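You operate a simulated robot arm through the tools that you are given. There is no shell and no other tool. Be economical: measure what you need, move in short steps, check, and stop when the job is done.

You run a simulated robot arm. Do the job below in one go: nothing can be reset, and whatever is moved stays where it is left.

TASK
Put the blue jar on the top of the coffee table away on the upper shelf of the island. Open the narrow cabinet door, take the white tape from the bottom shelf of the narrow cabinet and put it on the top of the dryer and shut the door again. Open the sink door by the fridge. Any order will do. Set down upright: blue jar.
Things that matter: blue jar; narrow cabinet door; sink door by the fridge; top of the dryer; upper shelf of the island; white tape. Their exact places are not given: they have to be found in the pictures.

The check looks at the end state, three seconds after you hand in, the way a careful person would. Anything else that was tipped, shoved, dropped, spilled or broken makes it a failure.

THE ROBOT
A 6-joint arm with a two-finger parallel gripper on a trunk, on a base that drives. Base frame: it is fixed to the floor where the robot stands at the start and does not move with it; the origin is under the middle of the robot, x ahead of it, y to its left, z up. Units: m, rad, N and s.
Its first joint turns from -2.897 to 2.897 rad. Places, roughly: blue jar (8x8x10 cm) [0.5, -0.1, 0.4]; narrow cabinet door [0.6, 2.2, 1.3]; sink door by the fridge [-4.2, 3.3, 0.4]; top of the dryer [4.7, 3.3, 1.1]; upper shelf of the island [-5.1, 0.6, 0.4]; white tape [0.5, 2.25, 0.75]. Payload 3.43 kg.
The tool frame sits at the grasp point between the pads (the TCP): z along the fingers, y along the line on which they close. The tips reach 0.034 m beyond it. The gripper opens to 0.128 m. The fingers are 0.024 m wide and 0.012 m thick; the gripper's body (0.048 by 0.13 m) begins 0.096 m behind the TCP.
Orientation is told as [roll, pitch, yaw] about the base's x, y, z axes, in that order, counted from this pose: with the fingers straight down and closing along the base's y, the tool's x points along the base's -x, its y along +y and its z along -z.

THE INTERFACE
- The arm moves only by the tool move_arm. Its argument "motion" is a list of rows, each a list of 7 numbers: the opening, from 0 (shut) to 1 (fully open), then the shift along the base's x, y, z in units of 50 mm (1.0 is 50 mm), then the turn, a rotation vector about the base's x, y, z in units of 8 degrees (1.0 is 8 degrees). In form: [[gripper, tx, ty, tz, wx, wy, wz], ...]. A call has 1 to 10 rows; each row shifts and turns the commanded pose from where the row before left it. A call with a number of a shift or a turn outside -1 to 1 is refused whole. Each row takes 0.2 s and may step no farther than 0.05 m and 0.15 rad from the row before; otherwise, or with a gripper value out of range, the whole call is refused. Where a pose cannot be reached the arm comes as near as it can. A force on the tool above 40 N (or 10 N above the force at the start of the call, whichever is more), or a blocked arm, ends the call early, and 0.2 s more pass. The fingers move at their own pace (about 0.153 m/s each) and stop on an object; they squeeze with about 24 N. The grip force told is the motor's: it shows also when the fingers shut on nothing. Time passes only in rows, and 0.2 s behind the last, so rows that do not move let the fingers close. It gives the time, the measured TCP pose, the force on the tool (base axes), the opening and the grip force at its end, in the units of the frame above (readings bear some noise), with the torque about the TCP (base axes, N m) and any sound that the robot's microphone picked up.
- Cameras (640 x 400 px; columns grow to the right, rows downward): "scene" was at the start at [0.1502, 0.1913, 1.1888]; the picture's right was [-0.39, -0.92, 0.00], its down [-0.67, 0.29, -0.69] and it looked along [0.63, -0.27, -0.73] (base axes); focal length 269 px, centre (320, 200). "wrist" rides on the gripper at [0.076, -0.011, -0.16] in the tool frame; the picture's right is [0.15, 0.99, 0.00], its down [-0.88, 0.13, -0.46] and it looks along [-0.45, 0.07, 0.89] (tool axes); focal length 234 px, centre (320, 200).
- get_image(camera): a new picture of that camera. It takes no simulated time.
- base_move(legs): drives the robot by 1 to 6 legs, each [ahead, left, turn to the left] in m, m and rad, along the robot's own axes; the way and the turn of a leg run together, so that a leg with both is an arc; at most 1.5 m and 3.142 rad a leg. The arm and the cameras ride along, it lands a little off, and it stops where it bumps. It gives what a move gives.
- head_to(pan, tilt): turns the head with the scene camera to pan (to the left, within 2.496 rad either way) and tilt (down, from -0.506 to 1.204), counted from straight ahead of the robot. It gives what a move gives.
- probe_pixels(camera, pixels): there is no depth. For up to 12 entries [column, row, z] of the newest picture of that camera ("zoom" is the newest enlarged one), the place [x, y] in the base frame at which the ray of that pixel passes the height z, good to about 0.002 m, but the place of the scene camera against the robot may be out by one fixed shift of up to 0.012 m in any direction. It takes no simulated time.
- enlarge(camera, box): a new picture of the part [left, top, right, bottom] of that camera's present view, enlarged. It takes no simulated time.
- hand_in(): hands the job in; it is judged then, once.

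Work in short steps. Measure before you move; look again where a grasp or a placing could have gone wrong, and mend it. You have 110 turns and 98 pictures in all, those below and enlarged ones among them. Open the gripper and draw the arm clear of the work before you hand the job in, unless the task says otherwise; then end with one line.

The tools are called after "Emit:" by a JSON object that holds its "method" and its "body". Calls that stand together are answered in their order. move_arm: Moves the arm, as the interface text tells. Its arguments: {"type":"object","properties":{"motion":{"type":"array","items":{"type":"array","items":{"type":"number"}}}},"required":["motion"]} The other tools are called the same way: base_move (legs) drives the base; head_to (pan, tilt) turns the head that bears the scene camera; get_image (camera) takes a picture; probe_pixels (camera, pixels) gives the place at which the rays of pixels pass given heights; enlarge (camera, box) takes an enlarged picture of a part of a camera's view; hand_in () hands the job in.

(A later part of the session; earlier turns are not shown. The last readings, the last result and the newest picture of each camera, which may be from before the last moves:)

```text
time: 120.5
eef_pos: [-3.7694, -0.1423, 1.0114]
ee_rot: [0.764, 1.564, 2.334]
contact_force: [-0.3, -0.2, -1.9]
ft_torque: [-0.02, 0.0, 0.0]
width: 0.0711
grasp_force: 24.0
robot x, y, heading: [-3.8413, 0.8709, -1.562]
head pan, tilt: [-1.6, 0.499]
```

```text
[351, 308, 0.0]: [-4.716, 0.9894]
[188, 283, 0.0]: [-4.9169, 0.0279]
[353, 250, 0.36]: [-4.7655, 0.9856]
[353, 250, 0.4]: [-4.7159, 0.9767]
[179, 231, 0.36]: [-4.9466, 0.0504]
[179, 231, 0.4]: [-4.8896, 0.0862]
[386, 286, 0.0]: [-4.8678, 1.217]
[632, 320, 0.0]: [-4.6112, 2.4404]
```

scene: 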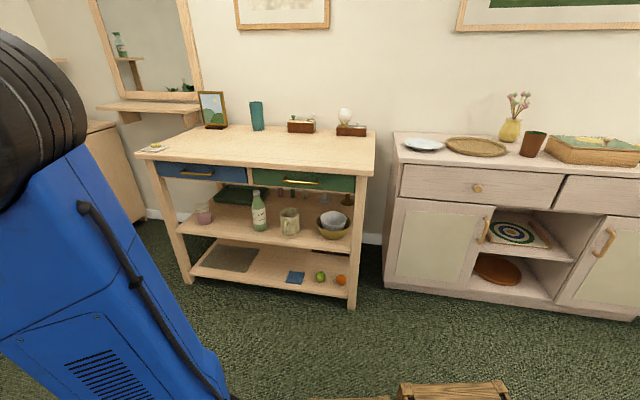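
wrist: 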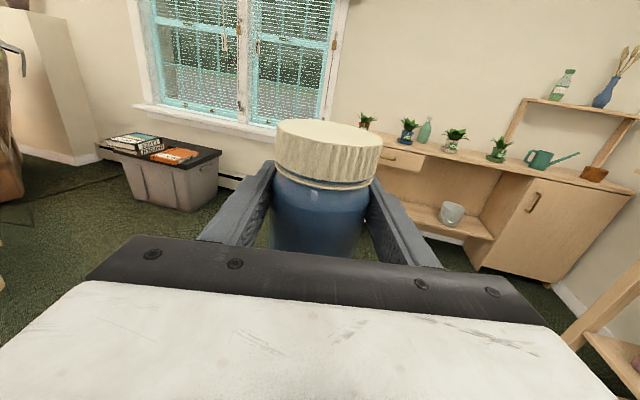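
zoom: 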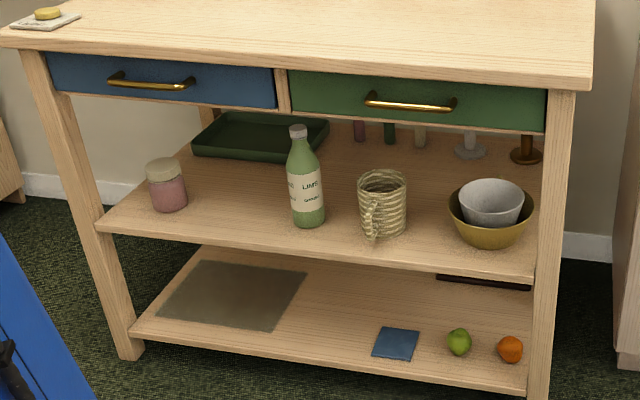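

The room is yawed ~12°: island front runs from (-4.917,0.028) to (-4.716,0.989), shelf at z≈0.39, drawer bottoms ≈0.69; free spot ≈(-4.93,0.36). I raise the arm, drive south and turn to face the island squarely (heading ≈2.93).

Emit:
{"method": "move_arm", "body": {"motion": [[0, 0, 0, 1, 0, 0, 0], [0, 0, 0, 1, 0, 0, 0], [0, 0, 0, 1, 0, 0, 0], [0, 0, 0, 0, 0, 0, 0]]}}

Emit:
{"method": "base_move", "body": {"legs": [[0.97, 0, 0], [0, 0, -1.79]]}}

Emit:
{"method": "head_to", "body": {"pan": -0.1, "tilt": 0.6}}

Emit:
{"method": "get_image", "body": {"camera": "scene"}}

Emit:
{"method": "get_image", "body": {"camera": "wrist"}}

```text
time: 121.5
eef_pos: [-3.7675, -0.1442, 1.1629]
ee_rot: [0.767, 1.565, 2.338]
contact_force: [-1.1, -0.2, -1.0]
ft_torque: [0.01, -0.01, -0.02]
width: 0.0708
grasp_force: 24.0
robot x, y, heading: [-3.8426, 0.8749, -1.563]
head pan, tilt: [-1.6, 0.499]
```

```text
time: 130.8
eef_pos: [-4.8472, 0.0612, 1.163]
ee_rot: [0.768, 1.564, 0.548]
contact_force: [0.8, -0.2, -1.6]
ft_torque: [0.02, 0.03, 0.0]
width: 0.0714
grasp_force: 24.1
robot x, y, heading: [-3.8368, -0.0857, 2.932]
head pan, tilt: [-1.6, 0.499]
```

```text
time: 132.4
eef_pos: [-4.8462, 0.0612, 1.1624]
ee_rot: [0.764, 1.566, 0.544]
contact_force: [0.6, 0.2, -1.3]
ft_torque: [-0.02, -0.01, 0.0]
width: 0.0711
grasp_force: 24.0
robot x, y, heading: [-3.8357, -0.0891, 2.932]
head pan, tilt: [-0.099, 0.6]
```

```text
62 pictures are left
```

scene: 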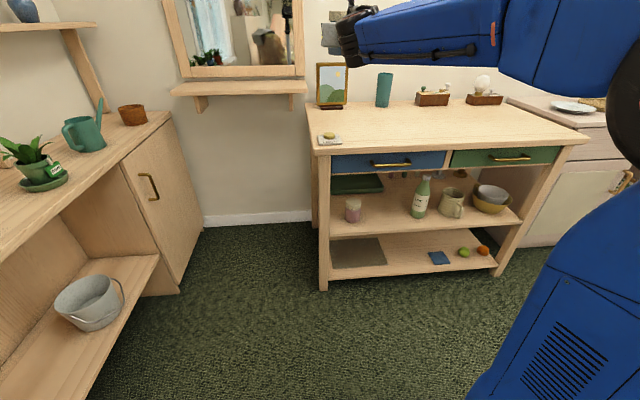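

```text
61 pictures are left
```

wrist: 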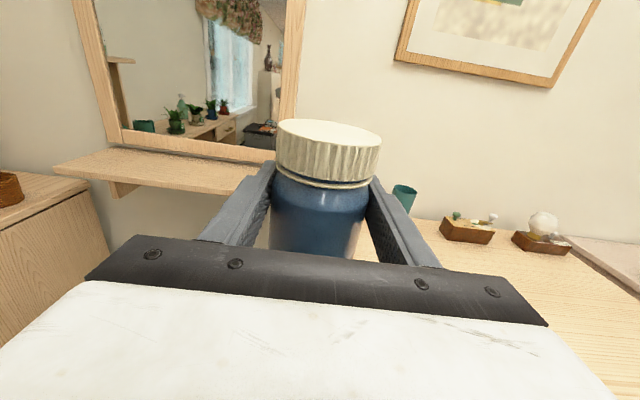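

Square view of the island. I measure the front edge, shelf gap and heights from here.

Emit:
{"method": "enlarge", "body": {"camera": "scene", "box": [310, 110, 530, 300]}}

Emit:
{"method": "probe_pixels", "body": {"camera": "scene", "pixels": [[323, 290, 0.0], [497, 273, 0.0], [331, 236, 0.4], [331, 236, 0.38], [505, 224, 0.38], [505, 224, 0.4], [352, 223, 0.4], [361, 222, 0.4], [411, 217, 0.4], [385, 192, 0.4], [330, 190, 0.4], [385, 232, 0.4]]}}

```text
2.11 times, centred on (420, 205) of scene
```

zoom: 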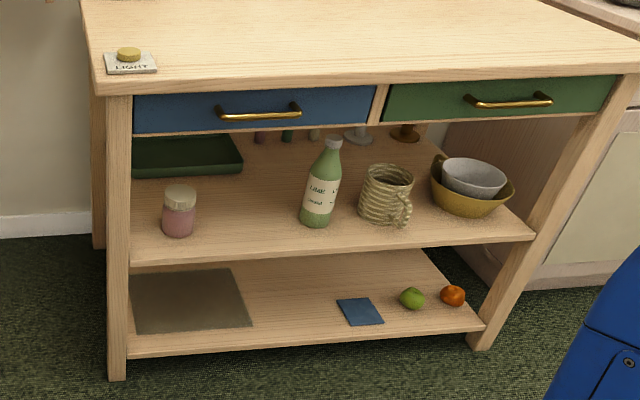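

```text
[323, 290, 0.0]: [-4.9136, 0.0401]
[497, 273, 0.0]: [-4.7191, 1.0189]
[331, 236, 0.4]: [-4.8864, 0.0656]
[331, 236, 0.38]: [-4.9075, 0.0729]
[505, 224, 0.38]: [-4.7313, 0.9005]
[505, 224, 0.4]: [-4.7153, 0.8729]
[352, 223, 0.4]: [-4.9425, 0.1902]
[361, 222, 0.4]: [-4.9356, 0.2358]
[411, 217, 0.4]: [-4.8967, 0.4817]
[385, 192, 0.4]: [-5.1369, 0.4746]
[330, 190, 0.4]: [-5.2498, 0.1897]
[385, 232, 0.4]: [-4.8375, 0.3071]
```

Target spot T≈(-4.936,0.363); it is 0.21 m to my right and 1.17 m ahead. I back 0.22, strafe right 0.274, then extend the arm 0.15 m.

Emit:
{"method": "base_move", "body": {"legs": [[-0.22, 0, 0], [0, -0.274, 0]]}}

Emit:
{"method": "move_arm", "body": {"motion": [[0, -0.73, 0.155, 0, 0, 0, 0], [0, -0.73, 0.155, 0, 0, 0, 0], [0, -0.73, 0.155, 0, 0, 0, 0], [0, -0.73, 0.155, 0, 0, 0, 0], [0, 0, 0, -0.8, 0, 0, 0], [0, 0, 0, -0.8, 0, 0, 0], [0, 0, 0, -0.8, 0, 0, 0], [0, 0, 0, -0.8, 0, 0, 0]]}}

```text
time: 135.6
eef_pos: [-4.5796, 0.2732, 1.1623]
ee_rot: [0.761, 1.565, 0.547]
contact_force: [-0.4, -0.1, -1.7]
ft_torque: [-0.05, 0.01, 0.01]
width: 0.0713
grasp_force: 24.0
robot x, y, heading: [-3.5663, 0.1288, 2.931]
head pan, tilt: [-0.099, 0.6]
```

```text
time: 137.4
eef_pos: [-4.7249, 0.304, 1.0035]
ee_rot: [0.816, 1.564, 0.602]
contact_force: [0.6, -0.1, -1.2]
ft_torque: [-0.03, -0.02, 0.01]
width: 0.071
grasp_force: 24.1
robot x, y, heading: [-3.5679, 0.1279, 2.938]
head pan, tilt: [-0.099, 0.6]
```

Reachable. Before lowering I check the overhang of the island top at its front-left corner.

Emit:
{"method": "probe_pixels", "body": {"camera": "scene", "pixels": [[314, 150, 0.78], [314, 150, 0.82], [571, 143, 0.78], [571, 143, 0.82]]}}

Emit:
{"method": "move_arm", "body": {"motion": [[0, 0.2, 0, -0.9, 0, 0, 0], [0, 0, 0, 0, 0, 0, 0]]}}

Emit:
{"method": "get_image", "body": {"camera": "wrist"}}

Emit:
{"method": "get_image", "body": {"camera": "scene"}}

```text
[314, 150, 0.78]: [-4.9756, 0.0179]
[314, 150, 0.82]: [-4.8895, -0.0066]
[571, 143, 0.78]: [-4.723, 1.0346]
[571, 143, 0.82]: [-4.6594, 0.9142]
```

```text
time: 138.0
eef_pos: [-4.7157, 0.3042, 0.9556]
ee_rot: [0.762, 1.565, 0.547]
contact_force: [-0.6, -0.3, -2.7]
ft_torque: [0.01, 0.0, 0.0]
width: 0.071
grasp_force: 23.8
robot x, y, heading: [-3.5686, 0.1261, 2.936]
head pan, tilt: [-0.099, 0.6]
```

```text
59 pictures are left
```

wrist: 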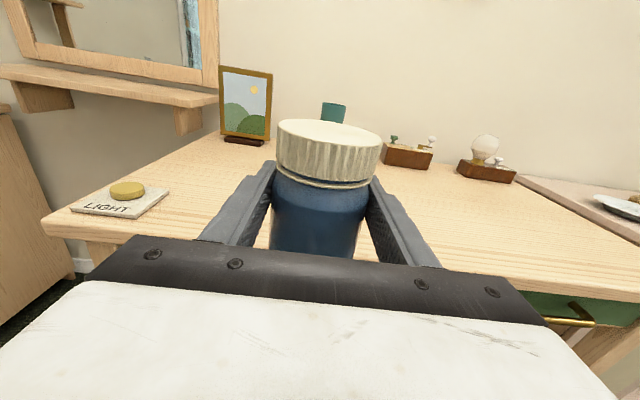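

```text
58 pictures are left
```

scene: 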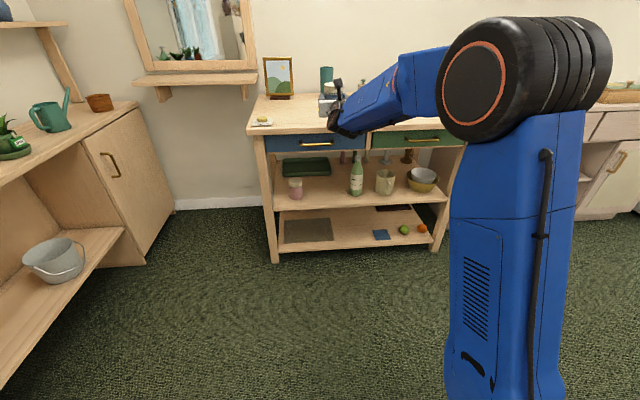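

Clearance to the top's edge is about 7 cm. I lower to z≈0.5.

Emit:
{"method": "move_arm", "body": {"motion": [[0, 0, 0, -1, 0, 0, 0], [0, 0, 0, -1, 0, 0, 0], [0, 0, 0, -1, 0, 0, 0], [0, 0, 0, -1, 0, 0, 0], [0, 0, 0, -1, 0, 0, 0], [0, 0, 0, -1, 0, 0, 0], [0, 0, 0, -1, 0, 0, 0], [0, 0, 0, -1, 0, 0, 0], [0, 0, 0, -0.9, 0, 0, 0], [0, 0, 0, 0, 0, 0, 0]]}}

Emit:
{"method": "get_image", "body": {"camera": "wrist"}}

Emit:
{"method": "get_image", "body": {"camera": "scene"}}

```text
time: 140.2
eef_pos: [-4.7169, 0.2853, 0.5151]
ee_rot: [0.708, 1.566, 0.483]
contact_force: [0.2, 0.3, -1.3]
ft_torque: [-0.02, 0.0, 0.01]
width: 0.0709
grasp_force: 24.2
out of reach, approached as far as the arm can: row 7, 8, 9
robot x, y, heading: [-3.5681, 0.1238, 2.937]
head pan, tilt: [-0.099, 0.6]
```

```text
57 pictures are left
```

wrist: 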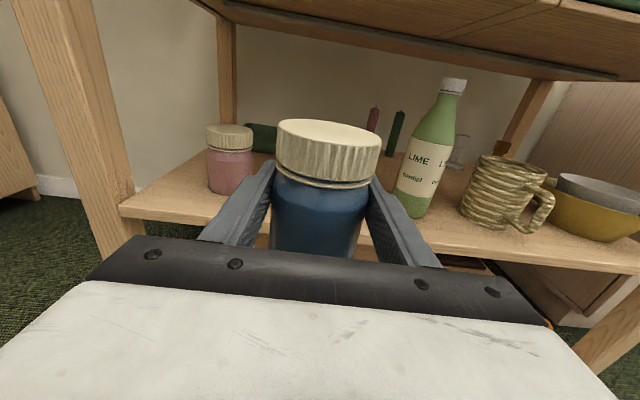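

```text
56 pictures are left
```

scene: 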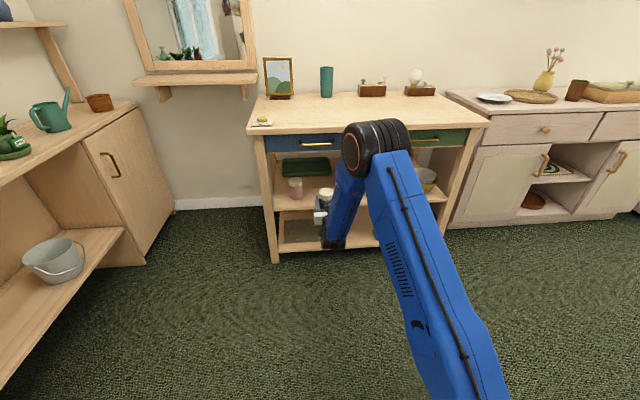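

The elbow sits forward; I probe where the elbow and wrist are, to know whether they clear the island top when driving in.

Emit:
{"method": "probe_pixels", "body": {"camera": "scene", "pixels": [[378, 145, 0.8], [378, 145, 0.9], [378, 145, 1.0], [345, 180, 0.8], [345, 180, 0.7], [340, 240, 0.5], [430, 390, 0.5], [355, 130, 0.9]]}}

```text
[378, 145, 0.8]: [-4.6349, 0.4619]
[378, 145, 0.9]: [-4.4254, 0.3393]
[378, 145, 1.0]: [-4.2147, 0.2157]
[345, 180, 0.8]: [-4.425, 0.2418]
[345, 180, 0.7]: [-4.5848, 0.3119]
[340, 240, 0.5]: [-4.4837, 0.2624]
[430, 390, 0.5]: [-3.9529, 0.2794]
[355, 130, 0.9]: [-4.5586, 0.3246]
```

Elbow is ~0.3 m behind the TCP, so it stays clear. I drive in 0.23 m with 0.03 m right at z≈0.515 (jar bottom ≈0.46).

Emit:
{"method": "base_move", "body": {"legs": [[0, -0.03, 0], [0.23, 0, 0]]}}

Emit:
{"method": "get_image", "body": {"camera": "wrist"}}

```text
time: 142.3
eef_pos: [-4.9379, 0.3558, 0.5137]
ee_rot: [0.68, 1.561, 0.458]
contact_force: [0.1, -0.3, -1.8]
ft_torque: [0.01, 0.01, 0.01]
width: 0.0711
grasp_force: 24.1
robot x, y, heading: [-3.7898, 0.2104, 2.944]
head pan, tilt: [-0.099, 0.6]
```

```text
55 pictures are left
```

wrist: 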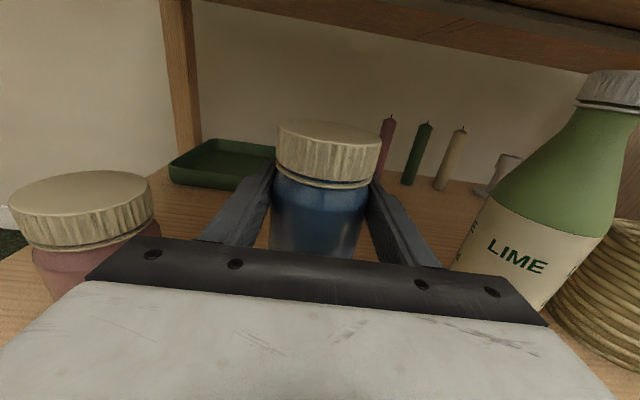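

Between the pink jar and the bottle with room both sides. I lower in small rows, watching the force.

Emit:
{"method": "move_arm", "body": {"motion": [[0, 0, 0, -0.4, 0, 0, 0], [0, 0, 0, -0.4, 0, 0, 0], [0, 0, 0, -0.2, 0, 0, 0], [0, 0, 0, 0, 0, 0, 0]]}}

Emit:
{"method": "get_image", "body": {"camera": "wrist"}}

```text
time: 143.3
eef_pos: [-4.9375, 0.3538, 0.4645]
ee_rot: [0.679, 1.563, 0.457]
contact_force: [-0.9, -0.5, -1.8]
ft_torque: [-0.04, 0.01, 0.01]
width: 0.071
grasp_force: 23.9
robot x, y, heading: [-3.7901, 0.207, 2.936]
head pan, tilt: [-0.099, 0.6]
```

```text
54 pictures are left
```

wrist: 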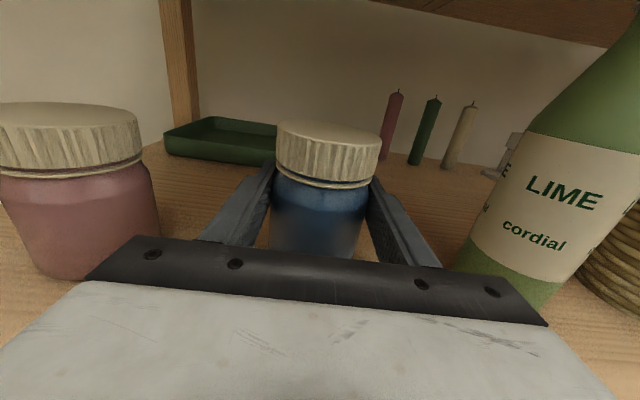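

No contact yet; I go on in 4 mm rows.

Emit:
{"method": "move_arm", "body": {"motion": [[0, 0, 0, -0.08, 0, 0, 0], [0, 0, 0, -0.08, 0, 0, 0], [0, 0, 0, -0.06, 0, 0, 0], [0, 0, 0, 0, 0, 0, 0]]}}

```text
time: 144.3
eef_pos: [-4.9367, 0.3539, 0.4547]
ee_rot: [0.667, 1.561, 0.442]
contact_force: [-0.4, 0.4, -2.3]
ft_torque: [-0.03, -0.04, 0.02]
width: 0.071
grasp_force: 23.9
robot x, y, heading: [-3.7879, 0.2002, 2.941]
head pan, tilt: [-0.099, 0.6]
```

Emit:
{"method": "move_arm", "body": {"motion": [[0, 0, 0, -0.06, 0, 0, 0], [0, 0, 0, -0.06, 0, 0, 0], [0, 0, 0, 0, 0, 0, 0]]}}

```text
time: 145.2
eef_pos: [-4.9364, 0.3553, 0.4489]
ee_rot: [0.963, 1.565, 0.736]
contact_force: [-3.8, -0.6, 21.0]
ft_torque: [0.11, 0.03, 0.2]
width: 0.0713
grasp_force: 24.3
robot x, y, heading: [-3.7884, 0.2106, 2.941]
head pan, tilt: [-0.099, 0.6]
```

Contact: 21 N upward, so the jar stands on the shelf. I open the fingers a bit and check.

Emit:
{"method": "move_arm", "body": {"motion": [[0.6, 0, 0, 0.04, 0, 0, 0], [0.75, 0, 0, 0, 0, 0, 0], [0.75, 0, 0, 0, 0, 0, 0]]}}

Emit:
{"method": "base_move", "body": {"legs": [[-0.1, 0, 0]]}}

Emit:
{"method": "get_image", "body": {"camera": "wrist"}}

```text
time: 145.9
eef_pos: [-4.9377, 0.354, 0.4486]
ee_rot: [0.643, 1.563, 0.416]
contact_force: [0.9, 0.0, 0.0]
ft_torque: [0.0, -0.02, 0.03]
width: 0.096
grasp_force: 0.1
robot x, y, heading: [-3.7899, 0.207, 2.941]
head pan, tilt: [-0.099, 0.6]
```

```text
time: 147.1
eef_pos: [-4.8412, 0.3354, 0.4505]
ee_rot: [0.671, 1.561, 0.444]
contact_force: [-0.5, 0.2, -0.1]
ft_torque: [-0.01, 0.0, 0.03]
width: 0.0963
grasp_force: 0.0
robot x, y, heading: [-3.6937, 0.1873, 2.941]
head pan, tilt: [-0.099, 0.6]
```

```text
53 pictures are left
```

wrist: 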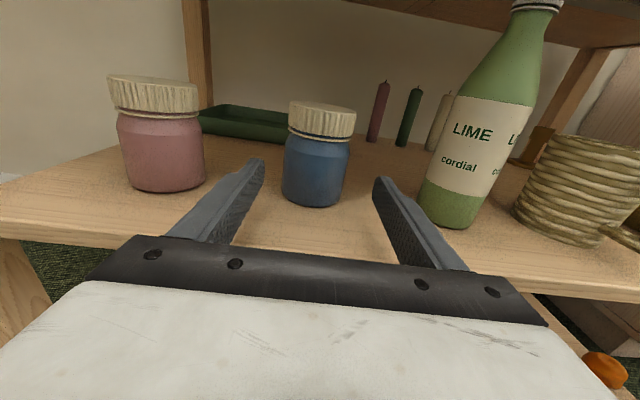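

The jar stands upright on the upper shelf. I back off and raise the arm clear.

Emit:
{"method": "base_move", "body": {"legs": [[-0.2, 0.05, 0]]}}

Emit:
{"method": "move_arm", "body": {"motion": [[0.5, 0, 0, 1, 0, 0, 0], [0.5, 0, 0, 1, 0, 0, 0], [0.5, 0, 0, 1, 0, 0, 0], [0.5, 0, 0, 1, 0, 0, 0], [0.5, 0, 0, 1, 0, 0, 0], [0.5, 0, 0, 1, 0, 0, 0], [0.5, 0, 0, 1, 0, 0, 0], [0.5, 0, 0, 1, 0, 0, 0], [0.5, 0, 0, 1, 0, 0, 0], [0.5, 0, 0, 1, 0, 0, 0]]}}

Emit:
{"method": "move_arm", "body": {"motion": [[0.5, 0.3, 0, 1, 0, 0, 0], [0.5, 0.6, 0, 1, 0, 0, 0], [0.5, 0.6, 0, 1, 0, 0, 0], [0.5, 0.6, 0, 1, 0, 0, 0], [0.5, 0, 0, 0.6, 0, 0, 0]]}}

Emit:
{"method": "get_image", "body": {"camera": "scene"}}

```text
time: 148.7
eef_pos: [-4.657, 0.2464, 0.4494]
ee_rot: [0.676, 1.562, 0.451]
contact_force: [0.1, 0.1, 0.1]
ft_torque: [0.04, 0.0, 0.02]
width: 0.096
grasp_force: 0.1
robot x, y, heading: [-3.5093, 0.1, 2.944]
head pan, tilt: [-0.099, 0.6]
```

```text
time: 150.9
eef_pos: [-4.6579, 0.2473, 0.9499]
ee_rot: [0.585, 1.562, 0.359]
contact_force: [0.3, 0.2, -0.2]
ft_torque: [0.04, 0.02, -0.03]
width: 0.0642
grasp_force: 0.1
robot x, y, heading: [-3.5076, 0.0985, 2.939]
head pan, tilt: [-0.099, 0.6]
```

```text
refused: row 1 steps farther than a row can; nothing moved
```

```text
52 pictures are left
```

scene: 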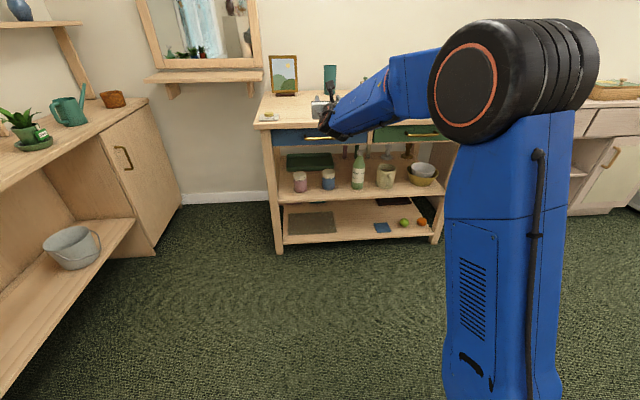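

Jar confirmed at (328,178). I raise to ~1.2 while retracting, then move left-forward and turn to face north along the corridor.

Emit:
{"method": "move_arm", "body": {"motion": [[0.5, 0.4, -0.08, 0.85, 0, 0, 0], [0.5, 0.4, -0.08, 0.85, 0, 0, 0], [0.5, 0.4, -0.08, 0.85, 0, 0, 0], [0.5, 0.4, -0.08, 0.85, 0, 0, 0], [0.5, 0.4, -0.08, 0.85, 0, 0, 0], [0.5, 0.4, -0.08, 0.85, 0, 0, 0]]}}

Emit:
{"method": "base_move", "body": {"legs": [[0.45, 0.08, 0], [0, 0, -1.57], [1.3, 0, 0]]}}

Emit:
{"method": "head_to", "body": {"pan": 0.5, "tilt": 0.5}}

Emit:
{"method": "get_image", "body": {"camera": "scene"}}

```text
time: 152.3
eef_pos: [-4.5391, 0.2239, 1.2028]
ee_rot: [0.57, 1.564, 0.344]
contact_force: [-0.4, -0.6, -1.1]
ft_torque: [0.03, 0.04, -0.04]
width: 0.0639
grasp_force: 0.0
robot x, y, heading: [-3.5064, 0.0989, 2.94]
head pan, tilt: [-0.099, 0.6]
```

```text
time: 164.9
eef_pos: [-3.5734, 2.3906, 1.205]
ee_rot: [0.676, 1.561, -1.119]
contact_force: [-0.1, 1.4, 1.0]
ft_torque: [-0.01, 0.02, 0.0]
width: 0.0637
grasp_force: 0.1
robot x, y, heading: [-3.7004, 1.3564, 1.367]
head pan, tilt: [-0.099, 0.6]
```

```text
time: 165.9
eef_pos: [-3.5741, 2.3908, 1.2033]
ee_rot: [0.673, 1.562, -1.126]
contact_force: [-0.4, 0.1, 0.6]
ft_torque: [-0.01, 0.0, 0.01]
width: 0.0638
grasp_force: 0.1
robot x, y, heading: [-3.7018, 1.3611, 1.366]
head pan, tilt: [0.499, 0.499]
```

```text
51 pictures are left
```

scene: 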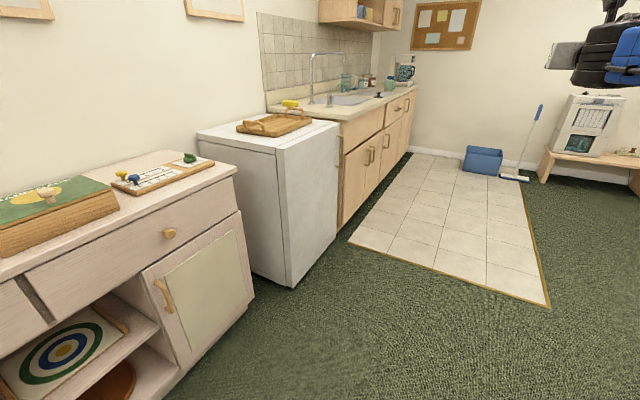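

The corridor is clear. I drive on 1.4 m and view the sink cabinet.

Emit:
{"method": "base_move", "body": {"legs": [[1.4, 0, 0]]}}

Emit:
{"method": "head_to", "body": {"pan": 1.4, "tilt": 0.6}}

Emit:
{"method": "get_image", "body": {"camera": "scene"}}

```text
time: 173.0
eef_pos: [-3.289, 3.7918, 1.2066]
ee_rot: [0.762, 1.564, -1.036]
contact_force: [0.0, 0.1, 0.0]
ft_torque: [0.0, -0.02, 0.0]
width: 0.064
grasp_force: 0.1
robot x, y, heading: [-3.4141, 2.7627, 1.372]
head pan, tilt: [0.499, 0.499]
```

```text
time: 174.2
eef_pos: [-3.2893, 3.7957, 1.2021]
ee_rot: [0.551, 1.561, -1.246]
contact_force: [0.9, -0.2, 0.6]
ft_torque: [-0.03, 0.03, 0.01]
width: 0.0641
grasp_force: 0.1
robot x, y, heading: [-3.4139, 2.7611, 1.369]
head pan, tilt: [1.4, 0.6]
```

```text
50 pictures are left
```

scene: 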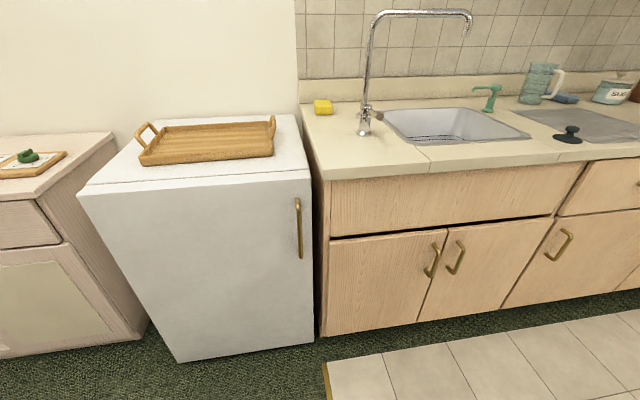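

The left sink door has its handle at (433,260), with the hinge on the fridge side. I enlarge and probe.

Emit:
{"method": "enlarge", "body": {"camera": "scene", "box": [310, 190, 510, 350]}}

Emit:
{"method": "probe_pixels", "body": {"camera": "scene", "pixels": [[324, 337, 0.1], [418, 322, 0.1], [502, 308, 0.1], [438, 243, 0.6], [438, 243, 0.55], [428, 278, 0.5], [428, 278, 0.45], [328, 240, 0.65], [328, 240, 0.6], [315, 365, 0.0], [178, 362, 0.0], [330, 182, 0.85]]}}

```text
2.50 times, centred on (410, 270) of scene
```

zoom: 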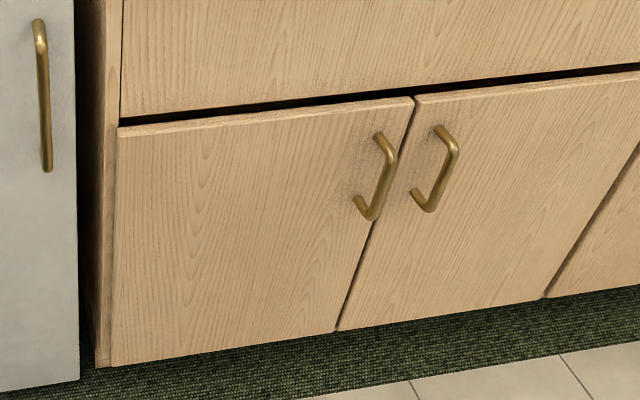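

```text
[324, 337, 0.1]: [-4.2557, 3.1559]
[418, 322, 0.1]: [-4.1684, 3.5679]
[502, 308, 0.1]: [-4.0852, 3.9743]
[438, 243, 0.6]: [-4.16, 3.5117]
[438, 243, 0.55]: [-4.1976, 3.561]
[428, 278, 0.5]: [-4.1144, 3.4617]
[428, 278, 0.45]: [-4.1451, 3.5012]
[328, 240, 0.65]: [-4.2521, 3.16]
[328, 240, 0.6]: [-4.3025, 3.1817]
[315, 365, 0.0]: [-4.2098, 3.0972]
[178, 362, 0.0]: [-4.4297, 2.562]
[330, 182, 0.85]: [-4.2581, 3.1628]
```

Door plane runs (-4.256,3.156)→(-4.168,3.568), z 0.10–0.65. I probe the handle's mounts and bar for its height.

Emit:
{"method": "probe_pixels", "body": {"camera": "scene", "pixels": [[434, 245, 0.5], [434, 245, 0.54], [434, 245, 0.58], [425, 270, 0.42], [425, 270, 0.46], [425, 270, 0.5], [439, 252, 0.5], [439, 252, 0.54], [439, 252, 0.58], [431, 276, 0.42], [431, 276, 0.46], [431, 276, 0.5]]}}

```text
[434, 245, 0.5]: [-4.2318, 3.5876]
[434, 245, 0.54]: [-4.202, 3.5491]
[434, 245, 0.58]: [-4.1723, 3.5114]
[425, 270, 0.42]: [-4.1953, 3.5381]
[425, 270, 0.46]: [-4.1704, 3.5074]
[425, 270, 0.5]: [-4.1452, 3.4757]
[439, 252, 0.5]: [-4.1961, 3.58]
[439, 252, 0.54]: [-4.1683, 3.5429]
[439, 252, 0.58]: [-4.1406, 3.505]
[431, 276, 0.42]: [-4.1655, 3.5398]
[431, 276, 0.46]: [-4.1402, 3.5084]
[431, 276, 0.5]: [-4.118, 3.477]
```

Handle bar at ≈(-4.146,3.513), z 0.45–0.57, standoff 3 cm. I move the base to face it: forward-right, turn left 90°, then strafe right.

Emit:
{"method": "base_move", "body": {"legs": [[0.42, -0.46, 0], [0, 0, 1.571], [0, -0.25, 0]]}}

Emit:
{"method": "move_arm", "body": {"motion": [[0.5, -0.6, 0.13, -0.7, 0, 0, 0], [0.5, -0.6, 0.13, -0.7, 0, 0, 0], [0.5, -0.6, 0.13, -0.7, 0, 0, 0], [0.5, -0.6, 0.13, -0.7, 0, 0, 0], [0.5, 0, 0, -1, 0, 0, 0], [0.5, 0, 0, -1, 0, 0, 0], [0.5, 0, 0, -1, 0, 0, 0], [0.5, 0, 0, -1, 0, 0, 0], [0.5, 0, 0, -1, 0, 0, 0], [0.5, 0, 0, -1, 0, 0, 0]]}}

Emit:
{"method": "move_arm", "body": {"motion": [[0.5, 0, 0, -1, 0, 0, 0], [0.5, 0, 0, -1, 0, 0, 0], [0.5, 0, 0, -1, 0, 0, 0], [0.5, 0, 0, -1, 0, 0, 0], [0.5, 0, 0, -0.7, 0, 0, 0], [0.5, 0, 0, 0, 0, 0, 0]]}}

Emit:
{"method": "get_image", "body": {"camera": "wrist"}}

```text
time: 182.9
eef_pos: [-3.869, 3.4511, 1.2037]
ee_rot: [0.548, 1.56, 0.328]
contact_force: [0.4, -0.4, -0.2]
ft_torque: [0.01, 0.01, -0.01]
width: 0.0638
grasp_force: 0.0
robot x, y, heading: [-2.8355, 3.3324, 2.945]
head pan, tilt: [1.4, 0.6]
```

```text
time: 185.1
eef_pos: [-3.9934, 3.4791, 0.7594]
ee_rot: [0.464, 1.561, 0.246]
contact_force: [-0.5, -0.1, 0.8]
ft_torque: [-0.02, -0.08, 0.02]
width: 0.0642
grasp_force: 0.0
robot x, y, heading: [-2.8357, 3.3322, 2.948]
head pan, tilt: [1.4, 0.6]
```

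```text
time: 186.5
eef_pos: [-3.9951, 3.4779, 0.5243]
ee_rot: [0.447, 1.558, 0.231]
contact_force: [-0.1, 0.6, -0.2]
ft_torque: [-0.01, -0.01, -0.02]
width: 0.0638
grasp_force: 0.0
robot x, y, heading: [-2.8332, 3.338, 2.953]
head pan, tilt: [1.4, 0.6]
```

```text
48 pictures are left
```

wrist: 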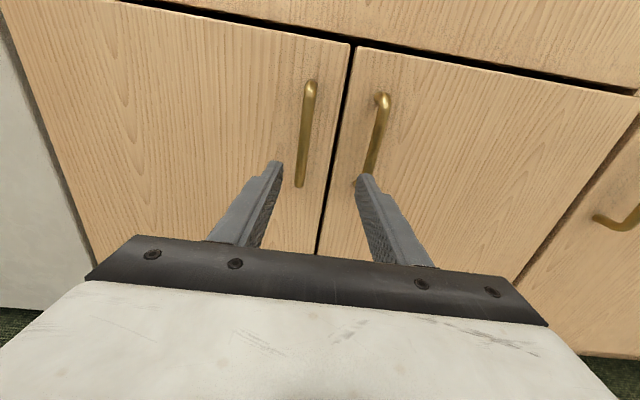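

Handle bar is at (305,135) in the wrist view; I probe it to align.

Emit:
{"method": "probe_pixels", "body": {"camera": "wrist", "pixels": [[305, 140, 0.51], [303, 160, 0.48], [308, 110, 0.54], [302, 183, 0.45], [311, 90, 0.565]]}}

```text
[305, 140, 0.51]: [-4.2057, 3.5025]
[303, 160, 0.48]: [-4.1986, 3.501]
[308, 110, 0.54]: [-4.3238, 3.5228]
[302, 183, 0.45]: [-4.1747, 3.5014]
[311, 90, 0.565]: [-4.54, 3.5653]
```

Bar lies ~1 cm left of the tool line. I drive forward 0.12 m with a slight left shift and look.

Emit:
{"method": "base_move", "body": {"legs": [[0.115, 0.01, 0]]}}

Emit:
{"method": "get_image", "body": {"camera": "wrist"}}

```text
time: 187.8
eef_pos: [-4.1128, 3.4896, 0.5237]
ee_rot: [0.429, 1.559, 0.212]
contact_force: [-0.4, -0.4, -1.2]
ft_torque: [-0.02, 0.01, 0.0]
width: 0.064
grasp_force: 0.1
robot x, y, heading: [-2.9493, 3.3421, 2.946]
head pan, tilt: [1.4, 0.6]
```

```text
47 pictures are left
```

wrist: 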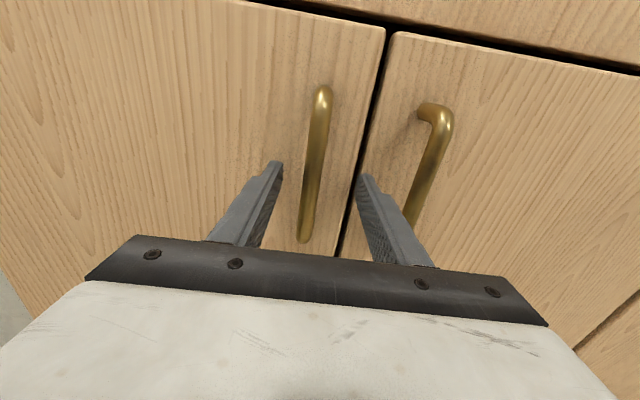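

The bar is between the fingers with tips just at it. I go 0.018 m further and close.

Emit:
{"method": "base_move", "body": {"legs": [[0.02, 0, 0]]}}

Emit:
{"method": "move_arm", "body": {"motion": [[0, 0, 0, 0, 0, 0, 0], [0, 0, 0, 0, 0, 0, 0], [0, 0, 0, 0, 0, 0, 0]]}}

Emit:
{"method": "get_image", "body": {"camera": "wrist"}}

```text
time: 188.6
eef_pos: [-4.1246, 3.4898, 0.5205]
ee_rot: [0.449, 1.563, 0.236]
contact_force: [70.4, -6.1, 38.3]
ft_torque: [-0.8, 2.32, 1.85]
width: 0.0612
grasp_force: 0.1
robot x, y, heading: [-2.9649, 3.35, 2.949]
head pan, tilt: [1.4, 0.6]
stopped in leg 1: the force on the tool passed its limit (the readings are from after the stop); the commanded pose is now the measured one
```

```text
time: 189.6
eef_pos: [-4.1272, 3.4865, 0.5106]
ee_rot: [0.318, 1.549, 0.112]
contact_force: [46.4, -19.5, 24.0]
ft_torque: [-0.2, 1.28, -1.27]
width: 0.0143
grasp_force: 24.0
robot x, y, heading: [-2.9634, 3.3513, 2.952]
head pan, tilt: [1.4, 0.6]
stopped in row 3: the force on the tool passed its limit (the readings are from after the stop); the commanded pose is now the measured one
```

```text
46 pictures are left
```

wrist: 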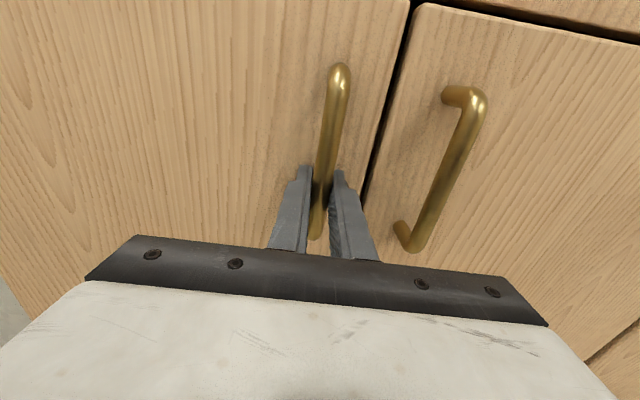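

The bar is gripped (0.014 m). I pull along the door's arc: first leg about 10°.

Emit:
{"method": "base_move", "body": {"legs": [[-0.03, 0.004, 0], [-0.03, 0.009, 0]]}}

Emit:
{"method": "get_image", "body": {"camera": "wrist"}}

```text
time: 190.8
eef_pos: [-4.0701, 3.4635, 0.5083]
ee_rot: [0.296, 1.547, 0.085]
contact_force: [-13.6, -26.7, 23.4]
ft_torque: [-0.85, 0.34, -0.11]
width: 0.0136
grasp_force: 45.0
robot x, y, heading: [-2.9091, 3.3229, 2.944]
head pan, tilt: [1.4, 0.6]
```

```text
45 pictures are left
```

wrist: 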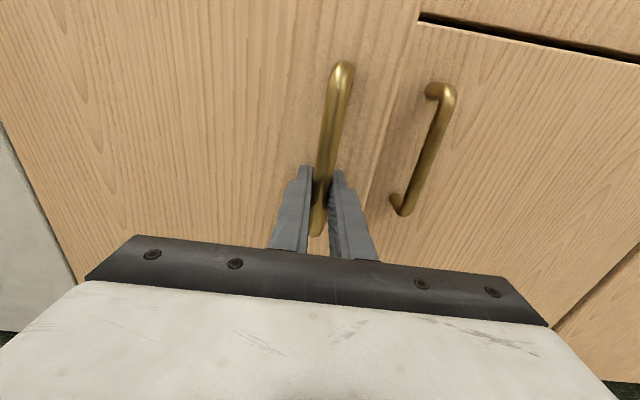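

It opens. The side force (-27 N in y) asks for more leftward motion; I continue with smaller legs.

Emit:
{"method": "base_move", "body": {"legs": [[-0.027, 0.02, 0], [-0.028, 0.016, 0]]}}

Emit:
{"method": "base_move", "body": {"legs": [[-0.026, 0.018, 0], [-0.025, 0.02, 0]]}}

Emit:
{"method": "get_image", "body": {"camera": "wrist"}}

```text
time: 191.7
eef_pos: [-4.0639, 3.4595, 0.5064]
ee_rot: [0.138, 1.557, -0.082]
contact_force: [4.9, 8.4, 30.0]
ft_torque: [-0.22, 0.84, -0.1]
width: 0.0138
grasp_force: 45.2
robot x, y, heading: [-2.896, 3.3109, 2.947]
head pan, tilt: [1.4, 0.6]
stopped in leg 1: the force on the tool passed its limit (the readings are from after the stop); the commanded pose is now the measured one
```

```text
time: 192.4
eef_pos: [-4.0634, 3.459, 0.5057]
ee_rot: [-0.127, 1.563, -0.356]
contact_force: [4.5, 7.9, 28.1]
ft_torque: [0.12, 0.85, -0.04]
width: 0.014
grasp_force: 44.8
robot x, y, heading: [-2.8921, 3.305, 2.948]
head pan, tilt: [1.4, 0.6]
stopped in leg 1: the force on the tool passed its limit (the readings are from after the stop); the commanded pose is now the measured one
```

```text
44 pictures are left
```

wrist: 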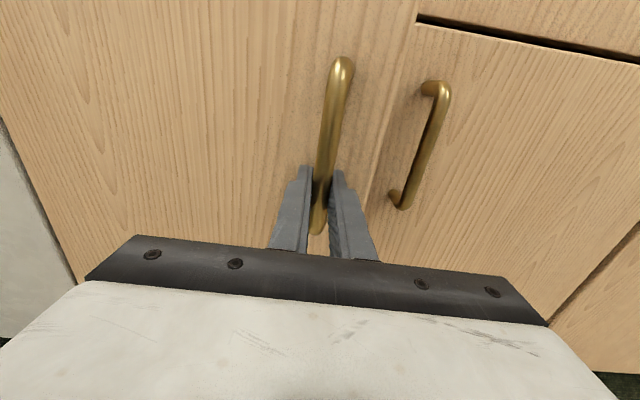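

The grip has strained vertically (30 N). I open to relieve, rise 1 cm, and re-grip.

Emit:
{"method": "move_arm", "body": {"motion": [[0.25, 0, 0, 0, 0, 0, 0], [0.25, 0, 0, 0.2, 0, 0, 0], [0.25, 0, 0, 0, 0, 0, 0], [0, 0, 0, 0, 0, 0, 0], [0, 0, 0, 0, 0, 0, 0], [0, 0, 0, 0, 0, 0, 0]]}}

Emit:
{"method": "base_move", "body": {"legs": [[-0.02, 0.01, 0]]}}

```text
time: 193.8
eef_pos: [-4.0618, 3.4584, 0.5088]
ee_rot: [-0.001, 1.555, -0.229]
contact_force: [9.0, 16.1, -1.8]
ft_torque: [-0.23, -0.18, -0.02]
width: 0.0137
grasp_force: 45.2
robot x, y, heading: [-2.8893, 3.3045, 2.947]
head pan, tilt: [1.4, 0.6]
```

```text
time: 195.0
eef_pos: [-4.0487, 3.4505, 0.5091]
ee_rot: [-0.139, 1.559, -0.374]
contact_force: [4.0, 7.0, 27.7]
ft_torque: [0.19, 0.83, -0.11]
width: 0.0136
grasp_force: 45.3
robot x, y, heading: [-2.8702, 3.2917, 2.948]
head pan, tilt: [1.4, 0.6]
stopped in leg 1: the force on the tool passed its limit (the readings are from after the stop); the commanded pose is now the measured one
```

The fingertips are probably jamming against the door face as it turns. I open, back 1.3 cm, turn the tool 12° with the door, and re-grip.

Emit:
{"method": "move_arm", "body": {"motion": [[0.25, 0, 0, 0, 0, 0, 0], [0.25, 0.26, -0.05, 0.1, 0, 0, 0], [0.25, 0, 0, 0, 0, 0, -0.8], [0.25, 0, 0, 0, 0, 0, -0.8], [0.25, 0, 0, 0, 0, 0, 0]]}}

Emit:
{"method": "get_image", "body": {"camera": "wrist"}}

```text
time: 196.2
eef_pos: [-4.0361, 3.446, 0.5081]
ee_rot: [-0.025, 1.553, -0.484]
contact_force: [-0.3, -0.4, 1.3]
ft_torque: [0.01, -0.02, 0.02]
width: 0.032
grasp_force: 0.1
robot x, y, heading: [-2.8699, 3.2931, 2.943]
head pan, tilt: [1.4, 0.6]
```

```text
43 pictures are left
```

wrist: 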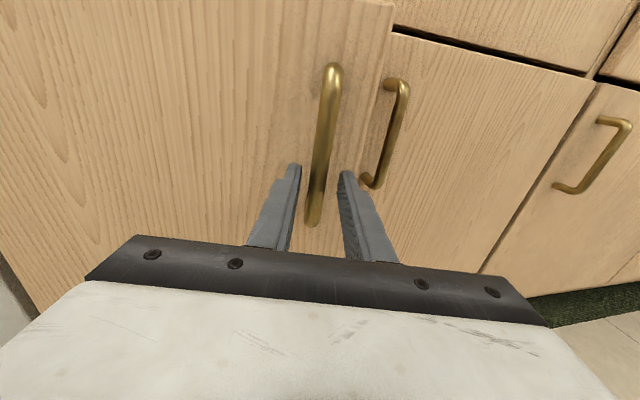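

Well aligned. I close and pull the next ~20° in short legs.

Emit:
{"method": "move_arm", "body": {"motion": [[0, 0, 0, 0, 0, 0, 0], [0, 0, 0, 0, 0, 0, 0], [0, 0, 0, 0, 0, 0, 0]]}}

Emit:
{"method": "base_move", "body": {"legs": [[-0.028, 0.012, 0], [-0.027, 0.015, 0], [-0.025, 0.018, 0], [-0.025, 0.019, 0]]}}

Emit:
{"method": "get_image", "body": {"camera": "wrist"}}

```text
time: 197.0
eef_pos: [-4.0352, 3.443, 0.5091]
ee_rot: [-0.005, 1.551, -0.459]
contact_force: [-14.3, -22.6, -0.7]
ft_torque: [-0.2, -0.37, 0.41]
width: 0.0135
grasp_force: 45.0
robot x, y, heading: [-2.8694, 3.2915, 2.943]
head pan, tilt: [1.4, 0.6]
```

```text
time: 198.0
eef_pos: [-4.0142, 3.4288, 0.5089]
ee_rot: [-0.194, 1.558, -0.651]
contact_force: [4.7, 6.6, 26.0]
ft_torque: [0.73, 1.01, -0.18]
width: 0.0138
grasp_force: 46.1
robot x, y, heading: [-2.8469, 3.2775, 2.945]
head pan, tilt: [1.4, 0.6]
stopped in leg 1: the force on the tool passed its limit (the readings are from after the stop); the commanded pose is now the measured one
```

```text
42 pictures are left
```

wrist: 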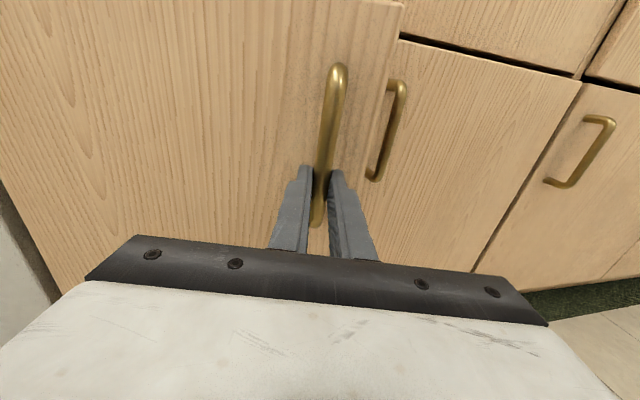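

The arm is stiff, so small arc errors build force. Each call resets the strain, so I pull in several short calls with re-grips and tool yaw between.

Emit:
{"method": "base_move", "body": {"legs": [[-0.0226, 0.0107, 0]]}}

Emit:
{"method": "move_arm", "body": {"motion": [[0.2, 0, 0, 0, 0, 0, 0], [0.2, 0, 0, 0, 0, 0, -0.9], [0.2, 0, 0, 0, 0, 0, 0], [0, 0, 0, 0, 0, 0, 0], [0, 0, 0, 0, 0, 0, 0]]}}

Emit:
{"method": "base_move", "body": {"legs": [[-0.0219, 0.0122, 0]]}}

Emit:
{"method": "base_move", "body": {"legs": [[-0.0209, 0.0137, 0]]}}

Emit:
{"method": "move_arm", "body": {"motion": [[0.2, 0, 0, 0, 0, 0, 0], [0.2, 0, 0, 0, 0, 0, -0.9], [0.2, 0, 0, 0, 0, 0, 0], [0, 0, 0, 0, 0, 0, 0], [0, 0, 0, 0, 0, 0, 0]]}}

Emit:
{"method": "base_move", "body": {"legs": [[-0.0199, 0.0152, 0]]}}

Emit:
{"method": "get_image", "body": {"camera": "wrist"}}

```text
time: 198.8
eef_pos: [-3.993, 3.4126, 0.5058]
ee_rot: [-0.078, 1.554, -0.532]
contact_force: [2.3, 2.7, 36.4]
ft_torque: [0.27, 0.54, -0.06]
width: 0.0135
grasp_force: 44.9
robot x, y, heading: [-2.826, 3.2579, 2.951]
head pan, tilt: [1.4, 0.6]
```

```text
time: 200.0
eef_pos: [-3.9958, 3.4123, 0.5004]
ee_rot: [-0.006, 1.549, -0.586]
contact_force: [-8.1, -8.3, 0.3]
ft_torque: [0.0, 0.0, 0.1]
width: 0.0137
grasp_force: 45.1
robot x, y, heading: [-2.8234, 3.2613, 2.941]
head pan, tilt: [1.4, 0.6]
```

```text
time: 200.8
eef_pos: [-3.9778, 3.3949, 0.4998]
ee_rot: [-0.004, 1.55, -0.582]
contact_force: [-22.4, -21.8, 1.5]
ft_torque: [-0.41, -0.41, 0.27]
width: 0.0138
grasp_force: 44.9
robot x, y, heading: [-2.8075, 3.2424, 2.948]
head pan, tilt: [1.4, 0.6]
```

```text
time: 201.6
eef_pos: [-3.9597, 3.3771, 0.4999]
ee_rot: [-0.051, 1.549, -0.63]
contact_force: [2.4, 1.4, 29.0]
ft_torque: [0.45, 0.88, -0.13]
width: 0.0137
grasp_force: 44.5
robot x, y, heading: [-2.7915, 3.2249, 2.948]
head pan, tilt: [1.4, 0.6]
```

```text
time: 202.8
eef_pos: [-3.9637, 3.3772, 0.4942]
ee_rot: [0.021, 1.547, -0.683]
contact_force: [-3.1, -2.0, 0.1]
ft_torque: [-0.31, -0.21, 0.01]
width: 0.0137
grasp_force: 44.6
robot x, y, heading: [-2.7887, 3.2259, 2.941]
head pan, tilt: [1.4, 0.6]
```

```text
time: 203.7
eef_pos: [-3.9463, 3.3573, 0.495]
ee_rot: [0.02, 1.545, -0.681]
contact_force: [-16.4, -11.5, -0.1]
ft_torque: [-0.38, -0.12, 0.05]
width: 0.0135
grasp_force: 45.1
robot x, y, heading: [-2.7736, 3.2112, 2.945]
head pan, tilt: [1.4, 0.6]
```

```text
41 pictures are left
```

wrist: 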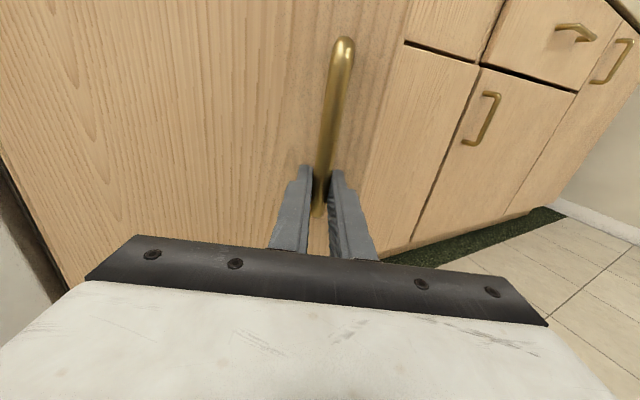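

It works smoothly now (door ≈35°). I continue the same pattern for ~27° more.

Emit:
{"method": "base_move", "body": {"legs": [[-0.0207, 0.0188, 0]]}}

Emit:
{"method": "move_arm", "body": {"motion": [[0.2, 0, 0, 0, 0, 0, 0], [0.2, 0, 0, 0.15, 0, 0, -1], [0.2, 0, 0, 0, 0, 0, 0], [0, 0, 0, 0, 0, 0, 0], [0, 0, 0, 0, 0, 0, 0]]}}

Emit:
{"method": "base_move", "body": {"legs": [[-0.0192, 0.0204, 0]]}}

Emit:
{"method": "base_move", "body": {"legs": [[-0.0175, 0.0218, 0]]}}

Emit:
{"method": "move_arm", "body": {"motion": [[0.2, 0, 0, 0, 0, 0, 0], [0.2, 0, 0, 0.15, 0, 0, -1], [0.2, 0, 0, 0, 0, 0, 0], [0, 0, 0, 0, 0, 0, 0], [0, 0, 0, 0, 0, 0, 0]]}}

Emit:
{"method": "base_move", "body": {"legs": [[-0.0157, 0.0232, 0]]}}

Emit:
{"method": "base_move", "body": {"legs": [[-0.0139, 0.0243, 0]]}}

Emit:
{"method": "get_image", "body": {"camera": "wrist"}}

```text
time: 204.5
eef_pos: [-3.9311, 3.3342, 0.4943]
ee_rot: [-0.013, 1.545, -0.715]
contact_force: [0.6, 1.7, 29.8]
ft_torque: [0.37, 0.76, -0.11]
width: 0.0139
grasp_force: 45.0
robot x, y, heading: [-2.754, 3.1824, 2.945]
head pan, tilt: [1.4, 0.6]
```

```text
time: 205.7
eef_pos: [-3.9343, 3.3345, 0.4972]
ee_rot: [0.06, 1.542, -0.779]
contact_force: [1.5, 0.5, -1.0]
ft_torque: [-0.47, -0.12, -0.06]
width: 0.0137
grasp_force: 44.5
robot x, y, heading: [-2.7566, 3.1864, 2.951]
head pan, tilt: [1.4, 0.6]
```

```text
time: 206.5
eef_pos: [-3.9193, 3.3102, 0.4959]
ee_rot: [0.059, 1.544, -0.779]
contact_force: [-21.3, -10.4, -2.9]
ft_torque: [-0.55, -0.04, 0.06]
width: 0.0138
grasp_force: 44.8
robot x, y, heading: [-2.7366, 3.1595, 2.949]
head pan, tilt: [1.4, 0.6]
```

```text
time: 207.3
eef_pos: [-3.9085, 3.2844, 0.4953]
ee_rot: [0.033, 1.545, -0.806]
contact_force: [9.1, 3.7, 30.7]
ft_torque: [0.24, 0.65, -0.18]
width: 0.0137
grasp_force: 45.1
robot x, y, heading: [-2.7285, 3.1343, 2.951]
head pan, tilt: [1.4, 0.6]
```

```text
time: 208.5
eef_pos: [-3.9088, 3.2849, 0.4987]
ee_rot: [0.118, 1.541, -0.863]
contact_force: [13.8, 6.7, 0.0]
ft_torque: [-0.25, 0.41, -0.2]
width: 0.0136
grasp_force: 45.4
robot x, y, heading: [-2.7261, 3.134, 2.949]
head pan, tilt: [1.4, 0.6]
```

```text
time: 209.4
eef_pos: [-3.8984, 3.258, 0.4981]
ee_rot: [0.115, 1.539, -0.864]
contact_force: [4.5, 3.7, -1.4]
ft_torque: [-0.31, 0.45, -0.14]
width: 0.0136
grasp_force: 45.0
robot x, y, heading: [-2.7161, 3.1067, 2.95]
head pan, tilt: [1.4, 0.6]
```

```text
time: 210.2
eef_pos: [-3.891, 3.2322, 0.4973]
ee_rot: [0.1, 1.54, -0.88]
contact_force: [3.2, 1.8, 32.9]
ft_torque: [0.1, 0.73, -0.13]
width: 0.0139
grasp_force: 45.3
robot x, y, heading: [-2.7065, 3.0809, 2.944]
head pan, tilt: [1.4, 0.6]
```

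```text
40 pictures are left
```

wrist: 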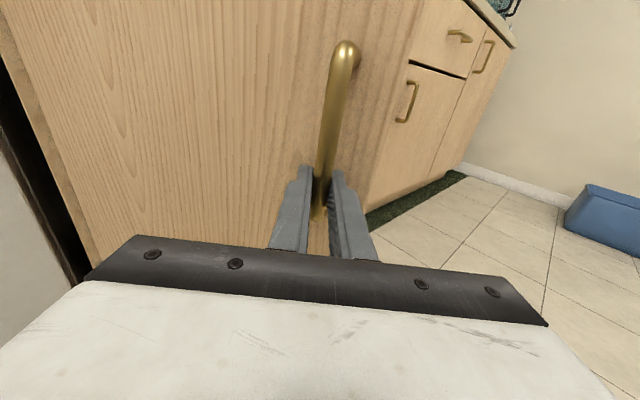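

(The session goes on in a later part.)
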